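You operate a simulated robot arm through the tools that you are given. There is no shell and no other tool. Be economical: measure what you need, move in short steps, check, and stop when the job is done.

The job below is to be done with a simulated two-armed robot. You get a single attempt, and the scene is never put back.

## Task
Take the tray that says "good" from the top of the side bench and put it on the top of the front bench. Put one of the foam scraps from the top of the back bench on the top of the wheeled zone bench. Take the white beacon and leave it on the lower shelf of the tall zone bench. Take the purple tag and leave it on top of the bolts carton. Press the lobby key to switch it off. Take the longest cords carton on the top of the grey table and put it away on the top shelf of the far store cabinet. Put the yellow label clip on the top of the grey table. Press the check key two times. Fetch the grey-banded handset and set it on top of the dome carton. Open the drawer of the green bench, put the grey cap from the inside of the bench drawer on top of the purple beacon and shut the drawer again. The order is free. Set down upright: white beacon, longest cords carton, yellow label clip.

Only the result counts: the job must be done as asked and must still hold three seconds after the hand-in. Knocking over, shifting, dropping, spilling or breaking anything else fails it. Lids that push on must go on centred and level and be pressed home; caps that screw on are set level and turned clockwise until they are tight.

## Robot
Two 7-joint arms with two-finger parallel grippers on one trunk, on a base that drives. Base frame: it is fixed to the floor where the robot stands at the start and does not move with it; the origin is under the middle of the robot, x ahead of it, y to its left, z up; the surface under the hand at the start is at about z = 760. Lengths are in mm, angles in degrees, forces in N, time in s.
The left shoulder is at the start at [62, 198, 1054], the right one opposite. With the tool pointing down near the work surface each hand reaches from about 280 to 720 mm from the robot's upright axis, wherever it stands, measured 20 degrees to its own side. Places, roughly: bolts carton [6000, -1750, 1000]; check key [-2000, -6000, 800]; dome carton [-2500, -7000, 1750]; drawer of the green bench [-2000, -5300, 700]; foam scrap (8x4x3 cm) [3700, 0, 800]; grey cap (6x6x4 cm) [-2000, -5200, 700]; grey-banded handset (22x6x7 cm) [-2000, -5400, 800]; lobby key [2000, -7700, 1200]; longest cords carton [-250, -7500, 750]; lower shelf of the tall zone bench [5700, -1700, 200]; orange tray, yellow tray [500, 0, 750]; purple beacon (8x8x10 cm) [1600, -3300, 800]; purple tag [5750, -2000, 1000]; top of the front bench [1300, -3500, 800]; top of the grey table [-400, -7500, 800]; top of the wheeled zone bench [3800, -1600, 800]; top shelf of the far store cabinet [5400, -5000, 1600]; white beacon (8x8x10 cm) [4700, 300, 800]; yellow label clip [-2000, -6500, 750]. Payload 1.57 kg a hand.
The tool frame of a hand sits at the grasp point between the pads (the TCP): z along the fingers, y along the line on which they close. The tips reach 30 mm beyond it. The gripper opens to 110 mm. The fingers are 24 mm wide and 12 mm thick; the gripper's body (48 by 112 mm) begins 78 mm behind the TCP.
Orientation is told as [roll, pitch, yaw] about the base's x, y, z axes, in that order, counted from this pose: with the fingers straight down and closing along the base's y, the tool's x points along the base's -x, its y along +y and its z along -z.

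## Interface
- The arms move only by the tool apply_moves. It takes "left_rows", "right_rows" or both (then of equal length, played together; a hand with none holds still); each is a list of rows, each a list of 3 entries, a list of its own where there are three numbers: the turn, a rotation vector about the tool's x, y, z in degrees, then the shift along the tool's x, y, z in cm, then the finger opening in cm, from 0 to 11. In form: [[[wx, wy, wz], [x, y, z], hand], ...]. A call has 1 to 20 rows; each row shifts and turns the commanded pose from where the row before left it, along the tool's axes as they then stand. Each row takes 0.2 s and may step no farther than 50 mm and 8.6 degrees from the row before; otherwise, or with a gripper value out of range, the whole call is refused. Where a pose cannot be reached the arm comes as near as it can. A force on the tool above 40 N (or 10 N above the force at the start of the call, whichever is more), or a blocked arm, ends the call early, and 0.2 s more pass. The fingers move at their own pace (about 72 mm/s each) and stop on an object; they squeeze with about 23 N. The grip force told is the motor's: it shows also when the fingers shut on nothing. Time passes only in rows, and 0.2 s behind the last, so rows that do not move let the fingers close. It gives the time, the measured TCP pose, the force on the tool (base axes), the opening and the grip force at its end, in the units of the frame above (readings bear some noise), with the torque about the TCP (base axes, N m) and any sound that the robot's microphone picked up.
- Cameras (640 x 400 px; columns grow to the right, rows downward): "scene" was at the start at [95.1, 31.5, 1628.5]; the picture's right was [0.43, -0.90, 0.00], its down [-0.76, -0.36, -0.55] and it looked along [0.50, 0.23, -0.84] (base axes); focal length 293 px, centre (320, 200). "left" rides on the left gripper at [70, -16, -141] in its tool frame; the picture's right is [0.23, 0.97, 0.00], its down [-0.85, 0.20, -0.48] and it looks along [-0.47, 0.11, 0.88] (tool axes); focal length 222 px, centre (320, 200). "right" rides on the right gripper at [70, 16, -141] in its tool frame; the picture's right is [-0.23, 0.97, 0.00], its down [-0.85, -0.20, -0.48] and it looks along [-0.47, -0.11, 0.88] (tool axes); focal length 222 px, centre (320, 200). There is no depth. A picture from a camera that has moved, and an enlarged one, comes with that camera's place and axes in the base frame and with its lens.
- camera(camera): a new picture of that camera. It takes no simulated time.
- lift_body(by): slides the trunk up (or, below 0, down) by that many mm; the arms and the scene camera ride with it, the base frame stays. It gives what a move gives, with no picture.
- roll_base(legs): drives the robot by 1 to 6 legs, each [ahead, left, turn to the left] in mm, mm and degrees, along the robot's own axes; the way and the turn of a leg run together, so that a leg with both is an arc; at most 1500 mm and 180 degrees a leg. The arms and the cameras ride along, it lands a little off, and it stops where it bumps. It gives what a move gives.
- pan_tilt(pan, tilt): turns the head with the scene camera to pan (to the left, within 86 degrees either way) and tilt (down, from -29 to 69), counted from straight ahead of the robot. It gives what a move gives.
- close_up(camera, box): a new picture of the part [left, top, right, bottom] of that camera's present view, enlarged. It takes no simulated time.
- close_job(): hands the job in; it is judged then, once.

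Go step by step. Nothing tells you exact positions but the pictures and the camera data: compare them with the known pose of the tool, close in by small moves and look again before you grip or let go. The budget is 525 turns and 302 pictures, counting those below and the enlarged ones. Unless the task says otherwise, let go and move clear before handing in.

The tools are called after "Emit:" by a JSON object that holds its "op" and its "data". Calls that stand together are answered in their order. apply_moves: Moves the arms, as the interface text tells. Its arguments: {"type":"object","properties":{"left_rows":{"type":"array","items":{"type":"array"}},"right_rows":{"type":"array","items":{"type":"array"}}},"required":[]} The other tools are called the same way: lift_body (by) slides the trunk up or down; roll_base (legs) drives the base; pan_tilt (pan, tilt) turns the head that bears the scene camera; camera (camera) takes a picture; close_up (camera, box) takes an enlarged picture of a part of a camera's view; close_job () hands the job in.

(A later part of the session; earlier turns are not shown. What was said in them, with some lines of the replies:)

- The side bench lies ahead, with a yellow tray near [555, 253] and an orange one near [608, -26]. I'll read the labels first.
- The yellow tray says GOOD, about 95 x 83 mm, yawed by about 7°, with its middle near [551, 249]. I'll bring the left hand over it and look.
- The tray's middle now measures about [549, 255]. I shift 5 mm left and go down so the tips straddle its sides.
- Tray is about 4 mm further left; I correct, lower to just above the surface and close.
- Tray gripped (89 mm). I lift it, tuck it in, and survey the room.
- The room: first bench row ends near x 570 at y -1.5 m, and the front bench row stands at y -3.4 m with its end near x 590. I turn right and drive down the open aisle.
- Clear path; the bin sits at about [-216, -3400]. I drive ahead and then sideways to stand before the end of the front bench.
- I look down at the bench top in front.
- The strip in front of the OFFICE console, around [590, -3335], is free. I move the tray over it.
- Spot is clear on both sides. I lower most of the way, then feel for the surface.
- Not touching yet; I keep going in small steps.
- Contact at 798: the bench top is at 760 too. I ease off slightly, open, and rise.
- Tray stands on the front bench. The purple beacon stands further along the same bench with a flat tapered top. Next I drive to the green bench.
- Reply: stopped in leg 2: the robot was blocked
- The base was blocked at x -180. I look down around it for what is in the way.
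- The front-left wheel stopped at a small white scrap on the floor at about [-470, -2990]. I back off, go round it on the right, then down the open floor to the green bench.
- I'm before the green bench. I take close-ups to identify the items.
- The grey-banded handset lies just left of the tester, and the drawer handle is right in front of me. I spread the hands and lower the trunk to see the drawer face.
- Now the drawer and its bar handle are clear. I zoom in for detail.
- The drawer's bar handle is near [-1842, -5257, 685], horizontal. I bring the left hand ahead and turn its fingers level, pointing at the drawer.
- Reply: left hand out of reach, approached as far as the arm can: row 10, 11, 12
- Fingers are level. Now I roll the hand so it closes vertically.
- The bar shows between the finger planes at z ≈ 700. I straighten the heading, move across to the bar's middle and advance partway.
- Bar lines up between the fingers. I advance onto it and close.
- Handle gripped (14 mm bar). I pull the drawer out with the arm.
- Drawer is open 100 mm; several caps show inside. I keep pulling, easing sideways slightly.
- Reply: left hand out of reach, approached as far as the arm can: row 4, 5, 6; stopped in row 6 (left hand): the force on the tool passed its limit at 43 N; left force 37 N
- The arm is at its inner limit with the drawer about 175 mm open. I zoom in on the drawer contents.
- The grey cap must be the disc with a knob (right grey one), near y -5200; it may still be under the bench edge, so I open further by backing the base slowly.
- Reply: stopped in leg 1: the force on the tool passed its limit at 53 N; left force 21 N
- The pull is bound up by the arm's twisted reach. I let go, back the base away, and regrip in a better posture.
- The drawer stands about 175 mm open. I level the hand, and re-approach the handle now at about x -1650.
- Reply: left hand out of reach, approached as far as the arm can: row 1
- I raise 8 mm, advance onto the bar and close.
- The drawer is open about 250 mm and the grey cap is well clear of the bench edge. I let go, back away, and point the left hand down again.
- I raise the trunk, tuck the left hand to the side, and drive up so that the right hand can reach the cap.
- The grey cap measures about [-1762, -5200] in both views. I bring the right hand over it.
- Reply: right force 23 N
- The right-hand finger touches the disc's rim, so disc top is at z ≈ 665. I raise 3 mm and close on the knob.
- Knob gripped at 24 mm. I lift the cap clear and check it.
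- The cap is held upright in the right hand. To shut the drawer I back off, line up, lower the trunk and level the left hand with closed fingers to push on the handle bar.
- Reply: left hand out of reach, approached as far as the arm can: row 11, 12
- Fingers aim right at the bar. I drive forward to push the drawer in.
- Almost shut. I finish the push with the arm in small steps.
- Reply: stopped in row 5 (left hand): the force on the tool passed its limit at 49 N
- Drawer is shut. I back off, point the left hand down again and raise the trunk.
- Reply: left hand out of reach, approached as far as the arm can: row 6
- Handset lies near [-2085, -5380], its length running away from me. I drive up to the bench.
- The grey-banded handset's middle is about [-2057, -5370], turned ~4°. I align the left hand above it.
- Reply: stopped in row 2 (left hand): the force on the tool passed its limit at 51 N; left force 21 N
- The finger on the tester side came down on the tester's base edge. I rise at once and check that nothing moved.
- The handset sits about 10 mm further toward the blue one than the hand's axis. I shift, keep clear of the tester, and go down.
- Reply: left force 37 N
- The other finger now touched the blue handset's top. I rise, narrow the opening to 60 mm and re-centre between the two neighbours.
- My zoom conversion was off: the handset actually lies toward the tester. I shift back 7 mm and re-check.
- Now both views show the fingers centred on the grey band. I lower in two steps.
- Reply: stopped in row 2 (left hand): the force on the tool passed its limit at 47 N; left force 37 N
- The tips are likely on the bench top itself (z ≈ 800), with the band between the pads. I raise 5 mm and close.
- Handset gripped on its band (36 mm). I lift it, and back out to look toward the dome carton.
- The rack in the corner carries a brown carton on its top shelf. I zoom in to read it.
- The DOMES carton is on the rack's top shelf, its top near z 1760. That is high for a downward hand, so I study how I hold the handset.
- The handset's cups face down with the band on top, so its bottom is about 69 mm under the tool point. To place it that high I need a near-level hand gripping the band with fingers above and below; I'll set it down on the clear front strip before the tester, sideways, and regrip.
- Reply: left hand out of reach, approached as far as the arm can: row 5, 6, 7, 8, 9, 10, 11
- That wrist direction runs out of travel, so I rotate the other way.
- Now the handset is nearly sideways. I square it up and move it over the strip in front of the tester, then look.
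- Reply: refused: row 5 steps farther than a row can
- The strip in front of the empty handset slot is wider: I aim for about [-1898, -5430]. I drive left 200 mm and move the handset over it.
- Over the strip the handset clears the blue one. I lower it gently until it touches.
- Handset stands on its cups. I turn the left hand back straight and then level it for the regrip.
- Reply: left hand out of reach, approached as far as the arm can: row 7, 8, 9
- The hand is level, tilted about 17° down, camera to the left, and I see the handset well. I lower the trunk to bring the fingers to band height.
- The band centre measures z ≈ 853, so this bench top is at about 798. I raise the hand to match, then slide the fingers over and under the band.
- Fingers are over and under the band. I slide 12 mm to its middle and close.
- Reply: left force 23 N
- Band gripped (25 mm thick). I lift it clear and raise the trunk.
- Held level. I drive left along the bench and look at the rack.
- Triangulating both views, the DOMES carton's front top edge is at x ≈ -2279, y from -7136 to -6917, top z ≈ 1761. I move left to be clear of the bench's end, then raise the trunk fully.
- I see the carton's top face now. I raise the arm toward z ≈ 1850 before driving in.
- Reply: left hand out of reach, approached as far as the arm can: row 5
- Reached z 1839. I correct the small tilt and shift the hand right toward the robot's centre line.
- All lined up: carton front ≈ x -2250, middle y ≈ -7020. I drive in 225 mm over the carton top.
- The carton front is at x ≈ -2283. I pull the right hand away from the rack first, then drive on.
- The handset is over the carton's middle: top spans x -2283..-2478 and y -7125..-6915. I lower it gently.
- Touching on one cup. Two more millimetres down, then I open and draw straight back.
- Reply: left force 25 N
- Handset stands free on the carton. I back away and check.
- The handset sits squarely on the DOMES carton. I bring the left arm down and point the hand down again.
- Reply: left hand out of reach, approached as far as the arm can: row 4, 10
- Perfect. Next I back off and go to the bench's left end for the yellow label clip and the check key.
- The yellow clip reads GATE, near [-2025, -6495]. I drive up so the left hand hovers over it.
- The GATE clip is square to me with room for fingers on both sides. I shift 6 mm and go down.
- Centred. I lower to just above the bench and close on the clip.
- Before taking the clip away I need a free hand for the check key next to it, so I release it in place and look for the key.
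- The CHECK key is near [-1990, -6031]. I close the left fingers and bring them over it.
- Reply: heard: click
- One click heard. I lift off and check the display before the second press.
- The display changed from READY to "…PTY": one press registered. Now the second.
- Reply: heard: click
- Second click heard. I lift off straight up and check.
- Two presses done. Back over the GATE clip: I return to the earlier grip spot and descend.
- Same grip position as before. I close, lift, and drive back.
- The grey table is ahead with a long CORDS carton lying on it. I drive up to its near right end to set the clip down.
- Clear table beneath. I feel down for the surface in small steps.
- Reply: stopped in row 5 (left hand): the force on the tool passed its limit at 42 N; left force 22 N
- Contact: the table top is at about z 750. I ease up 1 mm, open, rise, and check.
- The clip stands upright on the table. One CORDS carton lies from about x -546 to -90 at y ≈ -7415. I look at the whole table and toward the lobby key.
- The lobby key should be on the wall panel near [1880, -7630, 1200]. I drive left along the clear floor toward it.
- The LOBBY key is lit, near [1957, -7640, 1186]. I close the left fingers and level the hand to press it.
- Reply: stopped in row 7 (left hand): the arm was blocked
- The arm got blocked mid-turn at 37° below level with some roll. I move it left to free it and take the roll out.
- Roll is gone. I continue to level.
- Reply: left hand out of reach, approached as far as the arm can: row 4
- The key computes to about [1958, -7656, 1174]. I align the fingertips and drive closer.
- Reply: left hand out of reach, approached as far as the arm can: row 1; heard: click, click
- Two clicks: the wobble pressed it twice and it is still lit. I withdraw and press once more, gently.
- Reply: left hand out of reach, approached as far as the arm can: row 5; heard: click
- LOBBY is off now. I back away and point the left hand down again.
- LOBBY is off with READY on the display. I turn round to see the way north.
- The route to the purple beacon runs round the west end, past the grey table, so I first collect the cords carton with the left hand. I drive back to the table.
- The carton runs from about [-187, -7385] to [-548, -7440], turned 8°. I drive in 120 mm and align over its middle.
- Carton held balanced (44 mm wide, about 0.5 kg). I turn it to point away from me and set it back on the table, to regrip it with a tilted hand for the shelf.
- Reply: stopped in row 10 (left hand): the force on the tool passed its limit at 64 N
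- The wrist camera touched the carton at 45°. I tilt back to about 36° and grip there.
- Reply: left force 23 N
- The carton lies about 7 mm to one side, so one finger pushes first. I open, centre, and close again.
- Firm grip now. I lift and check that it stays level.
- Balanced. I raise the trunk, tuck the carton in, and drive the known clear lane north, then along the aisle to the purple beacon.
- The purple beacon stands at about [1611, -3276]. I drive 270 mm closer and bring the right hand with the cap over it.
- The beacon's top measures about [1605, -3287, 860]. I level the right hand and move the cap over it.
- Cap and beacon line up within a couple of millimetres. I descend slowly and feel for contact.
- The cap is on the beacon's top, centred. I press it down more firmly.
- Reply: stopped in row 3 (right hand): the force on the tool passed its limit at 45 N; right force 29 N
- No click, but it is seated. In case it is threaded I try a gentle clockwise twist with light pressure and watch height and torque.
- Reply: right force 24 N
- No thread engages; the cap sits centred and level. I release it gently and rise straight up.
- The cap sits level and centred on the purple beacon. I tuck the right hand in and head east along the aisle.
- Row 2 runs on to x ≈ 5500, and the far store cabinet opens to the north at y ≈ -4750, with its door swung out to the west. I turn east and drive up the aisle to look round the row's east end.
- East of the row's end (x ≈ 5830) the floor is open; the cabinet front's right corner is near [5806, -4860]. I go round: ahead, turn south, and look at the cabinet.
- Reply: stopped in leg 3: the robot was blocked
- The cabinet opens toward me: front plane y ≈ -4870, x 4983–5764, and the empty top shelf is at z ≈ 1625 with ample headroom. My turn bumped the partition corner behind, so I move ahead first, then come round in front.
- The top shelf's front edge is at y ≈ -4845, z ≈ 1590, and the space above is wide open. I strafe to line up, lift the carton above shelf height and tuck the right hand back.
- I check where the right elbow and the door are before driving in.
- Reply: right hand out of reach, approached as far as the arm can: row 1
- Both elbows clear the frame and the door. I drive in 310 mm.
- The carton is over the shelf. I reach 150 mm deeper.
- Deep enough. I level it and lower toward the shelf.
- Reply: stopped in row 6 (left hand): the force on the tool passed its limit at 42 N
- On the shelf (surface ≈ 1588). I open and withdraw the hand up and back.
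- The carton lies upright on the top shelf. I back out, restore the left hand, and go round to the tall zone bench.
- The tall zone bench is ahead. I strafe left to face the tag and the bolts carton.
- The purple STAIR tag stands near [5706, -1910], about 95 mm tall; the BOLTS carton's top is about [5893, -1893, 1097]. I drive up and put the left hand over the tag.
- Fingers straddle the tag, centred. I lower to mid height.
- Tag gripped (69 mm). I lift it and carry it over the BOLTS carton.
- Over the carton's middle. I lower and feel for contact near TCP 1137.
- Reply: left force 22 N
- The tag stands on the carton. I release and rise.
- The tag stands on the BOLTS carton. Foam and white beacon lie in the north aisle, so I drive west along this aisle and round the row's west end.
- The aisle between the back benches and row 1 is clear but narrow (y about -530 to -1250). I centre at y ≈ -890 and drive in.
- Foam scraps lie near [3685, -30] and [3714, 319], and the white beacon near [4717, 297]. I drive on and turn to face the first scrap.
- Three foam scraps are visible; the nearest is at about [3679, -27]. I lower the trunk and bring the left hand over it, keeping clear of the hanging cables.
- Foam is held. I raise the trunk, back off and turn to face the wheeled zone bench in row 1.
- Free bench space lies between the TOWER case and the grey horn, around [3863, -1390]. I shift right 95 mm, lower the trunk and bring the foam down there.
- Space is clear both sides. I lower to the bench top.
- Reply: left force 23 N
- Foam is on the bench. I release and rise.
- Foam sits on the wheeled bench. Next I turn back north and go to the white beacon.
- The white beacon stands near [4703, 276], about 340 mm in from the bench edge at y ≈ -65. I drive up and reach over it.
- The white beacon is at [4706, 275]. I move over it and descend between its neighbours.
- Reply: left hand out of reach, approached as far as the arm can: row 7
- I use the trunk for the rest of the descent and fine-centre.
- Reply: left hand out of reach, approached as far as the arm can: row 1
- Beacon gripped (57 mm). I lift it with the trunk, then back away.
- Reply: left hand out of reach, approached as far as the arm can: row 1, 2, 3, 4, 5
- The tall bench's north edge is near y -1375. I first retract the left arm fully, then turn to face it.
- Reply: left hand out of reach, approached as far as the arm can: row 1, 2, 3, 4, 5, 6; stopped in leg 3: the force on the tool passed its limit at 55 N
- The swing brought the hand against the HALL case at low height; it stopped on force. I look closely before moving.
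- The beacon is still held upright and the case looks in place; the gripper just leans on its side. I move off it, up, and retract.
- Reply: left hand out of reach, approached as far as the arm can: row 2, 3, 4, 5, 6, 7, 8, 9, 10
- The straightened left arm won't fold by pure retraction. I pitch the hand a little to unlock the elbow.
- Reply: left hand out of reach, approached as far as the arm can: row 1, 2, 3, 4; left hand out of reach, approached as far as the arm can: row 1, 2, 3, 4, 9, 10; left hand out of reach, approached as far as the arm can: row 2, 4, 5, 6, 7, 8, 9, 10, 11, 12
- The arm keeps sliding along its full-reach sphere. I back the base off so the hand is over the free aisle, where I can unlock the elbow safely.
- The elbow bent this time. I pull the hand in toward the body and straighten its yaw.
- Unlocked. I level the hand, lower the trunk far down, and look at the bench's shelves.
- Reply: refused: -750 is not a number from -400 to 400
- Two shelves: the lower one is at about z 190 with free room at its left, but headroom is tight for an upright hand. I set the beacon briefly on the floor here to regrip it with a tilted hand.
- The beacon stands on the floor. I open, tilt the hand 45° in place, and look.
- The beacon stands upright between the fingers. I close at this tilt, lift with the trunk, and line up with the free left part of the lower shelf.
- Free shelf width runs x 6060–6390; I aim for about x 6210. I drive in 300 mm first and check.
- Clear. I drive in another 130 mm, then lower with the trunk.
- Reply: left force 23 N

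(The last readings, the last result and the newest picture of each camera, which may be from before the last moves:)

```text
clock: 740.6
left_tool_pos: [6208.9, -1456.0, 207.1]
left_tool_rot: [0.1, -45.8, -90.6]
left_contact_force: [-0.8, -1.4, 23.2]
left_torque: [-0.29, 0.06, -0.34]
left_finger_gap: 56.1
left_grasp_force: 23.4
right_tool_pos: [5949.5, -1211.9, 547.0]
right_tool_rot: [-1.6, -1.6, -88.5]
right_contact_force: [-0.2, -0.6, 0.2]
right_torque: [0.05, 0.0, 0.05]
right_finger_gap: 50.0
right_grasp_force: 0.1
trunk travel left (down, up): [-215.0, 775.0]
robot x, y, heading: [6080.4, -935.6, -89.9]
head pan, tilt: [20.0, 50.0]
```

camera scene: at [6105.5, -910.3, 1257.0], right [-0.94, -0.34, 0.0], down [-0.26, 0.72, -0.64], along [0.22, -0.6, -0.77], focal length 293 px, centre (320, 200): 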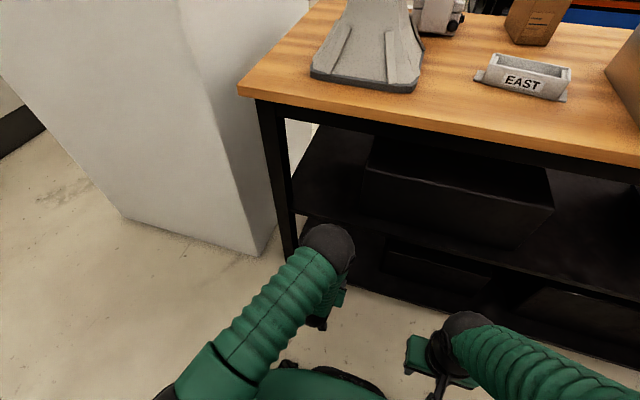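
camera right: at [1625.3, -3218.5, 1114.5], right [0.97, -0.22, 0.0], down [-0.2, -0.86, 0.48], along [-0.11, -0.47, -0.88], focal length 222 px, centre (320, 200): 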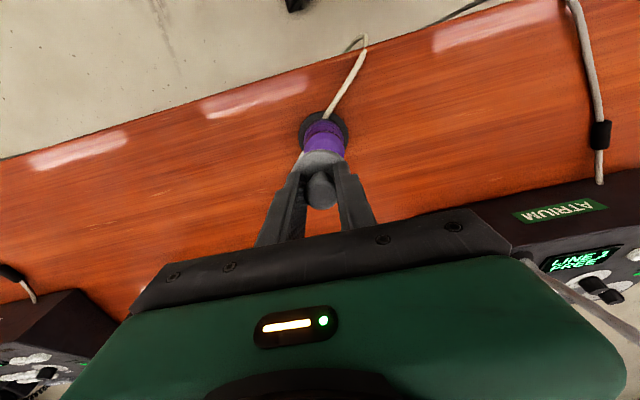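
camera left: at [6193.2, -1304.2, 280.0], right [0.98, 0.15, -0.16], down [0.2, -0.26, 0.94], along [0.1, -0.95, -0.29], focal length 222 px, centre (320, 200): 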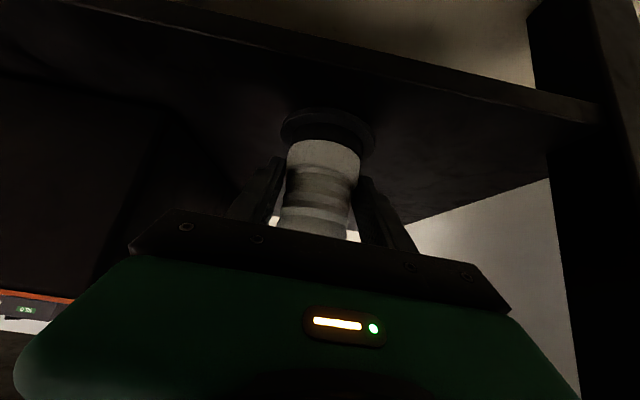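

Contact: the shelf is at about z 153. I ease off, open, and withdraw along the tilt.

Emit:
{"op": "apply_moves", "data": {"left_rows": [[[0, 0, 0], [-0.07, 0, -0.07], 4], [[0, 0, 0], [0, 0, 0], 6.5], [[0, 0, 0], [0, 0, 0], 8.5], [[0, 0, 0], [0, 0, 0], 9], [[0, 0, 0], [0, 0, -3], 9], [[0, 0, 0], [0, 0, -4], 9]]}}

Emit:
{"op": "camera", "data": {"camera": "left"}}

```text
clock: 742.0
left_tool_pos: [6207.9, -1404.1, 255.0]
left_tool_rot: [0.2, -45.2, -90.5]
left_contact_force: [0.8, 0.1, 0.3]
left_torque: [-0.02, -0.02, 0.0]
left_finger_gap: 89.8
left_grasp_force: 0.0
right_tool_pos: [5949.5, -1214.1, 546.2]
right_tool_rot: [-1.8, -1.7, -88.5]
right_contact_force: [-0.1, 0.7, -0.4]
right_torque: [0.0, -0.01, 0.0]
right_finger_gap: 49.9
right_grasp_force: 0.1
trunk travel left (down, up): [-215.0, 775.0]
robot x, y, heading: [6080.9, -931.3, -89.9]
head pan, tilt: [20.0, 50.0]
```

```text
48 pictures are left
camera left: at [6192.7, -1253.8, 305.9], right [0.98, 0.15, -0.16], down [0.2, -0.26, 0.94], along [0.1, -0.95, -0.29], focal length 222 px, centre (320, 200)
```

left: 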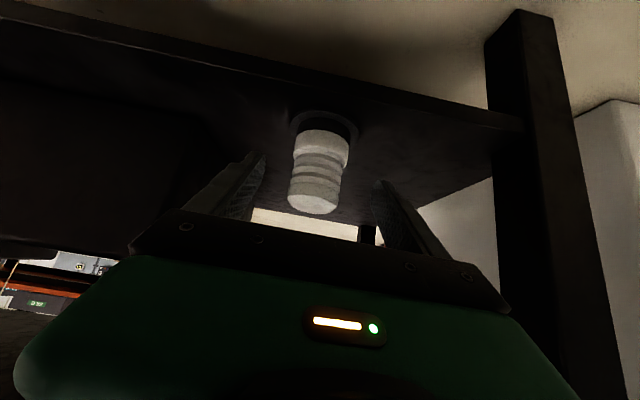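

The beacon stands upright on the lower shelf. I back clear and take a last look.

Emit:
{"op": "roll_base", "data": {"legs": [[-380, 0, 0]]}}

Emit:
{"op": "pan_tilt", "data": {"pan": 0, "tilt": 30}}

Emit:
{"op": "camera", "data": {"camera": "scene"}}

```text
clock: 744.5
left_tool_pos: [6208.9, -1018.2, 254.5]
left_tool_rot: [0.1, -45.3, -90.6]
left_contact_force: [0.1, 0.3, 0.5]
left_torque: [0.04, -0.02, 0.0]
left_finger_gap: 89.7
left_grasp_force: 0.0
right_tool_pos: [5949.9, -827.9, 547.4]
right_tool_rot: [-1.8, -1.7, -88.6]
right_contact_force: [-0.1, 0.4, -0.2]
right_torque: [-0.01, 0.01, 0.02]
right_finger_gap: 49.8
right_grasp_force: 0.0
trunk travel left (down, up): [-215.0, 775.0]
robot x, y, heading: [6082.0, -548.1, -90.1]
head pan, tilt: [20.0, 50.0]
```

```text
clock: 745.3
left_tool_pos: [6208.5, -1017.7, 255.0]
left_tool_rot: [0.1, -45.3, -90.6]
left_contact_force: [0.3, 0.1, -0.5]
left_torque: [0.0, 0.0, 0.03]
left_finger_gap: 90.2
left_grasp_force: 0.1
right_tool_pos: [5950.0, -828.4, 547.0]
right_tool_rot: [-1.7, -1.8, -88.6]
right_contact_force: [-0.4, -0.4, -0.6]
right_torque: [-0.02, 0.0, 0.0]
right_finger_gap: 50.2
right_grasp_force: 0.2
trunk travel left (down, up): [-215.0, 775.0]
robot x, y, heading: [6084.6, -548.0, -90.0]
head pan, tilt: [0.0, 30.0]
```

```text
47 pictures are left
camera scene: at [6079.5, -672.3, 1231.5], right [-1.0, 0.0, 0.0], down [0.0, 0.5, -0.86], along [0.0, -0.86, -0.5], focal length 293 px, centre (320, 200)
```

scene: 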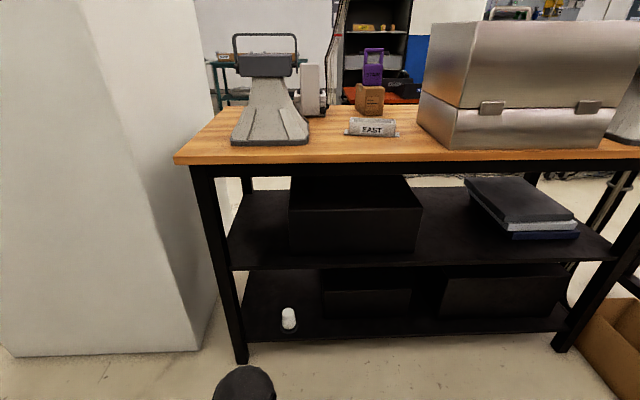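

The white beacon stands upright on the lower shelf, and the tag, tray and HALL case look in order. All the jobs are done, both hands are empty and clear, so I hand in.

Emit:
{"op": "close_job", "data": {}}

```text
The job is handed in.
```

I handed the job in with all ten tasks carried out; I saw no result from the judging. Two of the things below could still count against it.

- **HALL case bumped:** while turning with the white beacon, the left hand swung into the metal HALL case on the tall zone bench and stopped on a force of 55 N. By my measurements the case moved no more than a few millimetres, but I can't rule out a small shift.
- **Grey cap seating:** the cap sits level and centred to within about 3 mm on the purple beacon. I pressed it at up to 45 N and tried a clockwise turn, with no click and no thread engaging, so I took it as resting on top rather than pushed or screwed on.
- **Lobby key:** my first push registered twice and left the key lit, so I pressed it once more and it went off.
- **Tester and blue handset touched:** while picking up the grey-banded handset, a finger touched the tester's base and the blue handset once each. In the pictures afterwards the tester had not moved; I did not compare the blue handset as closely.
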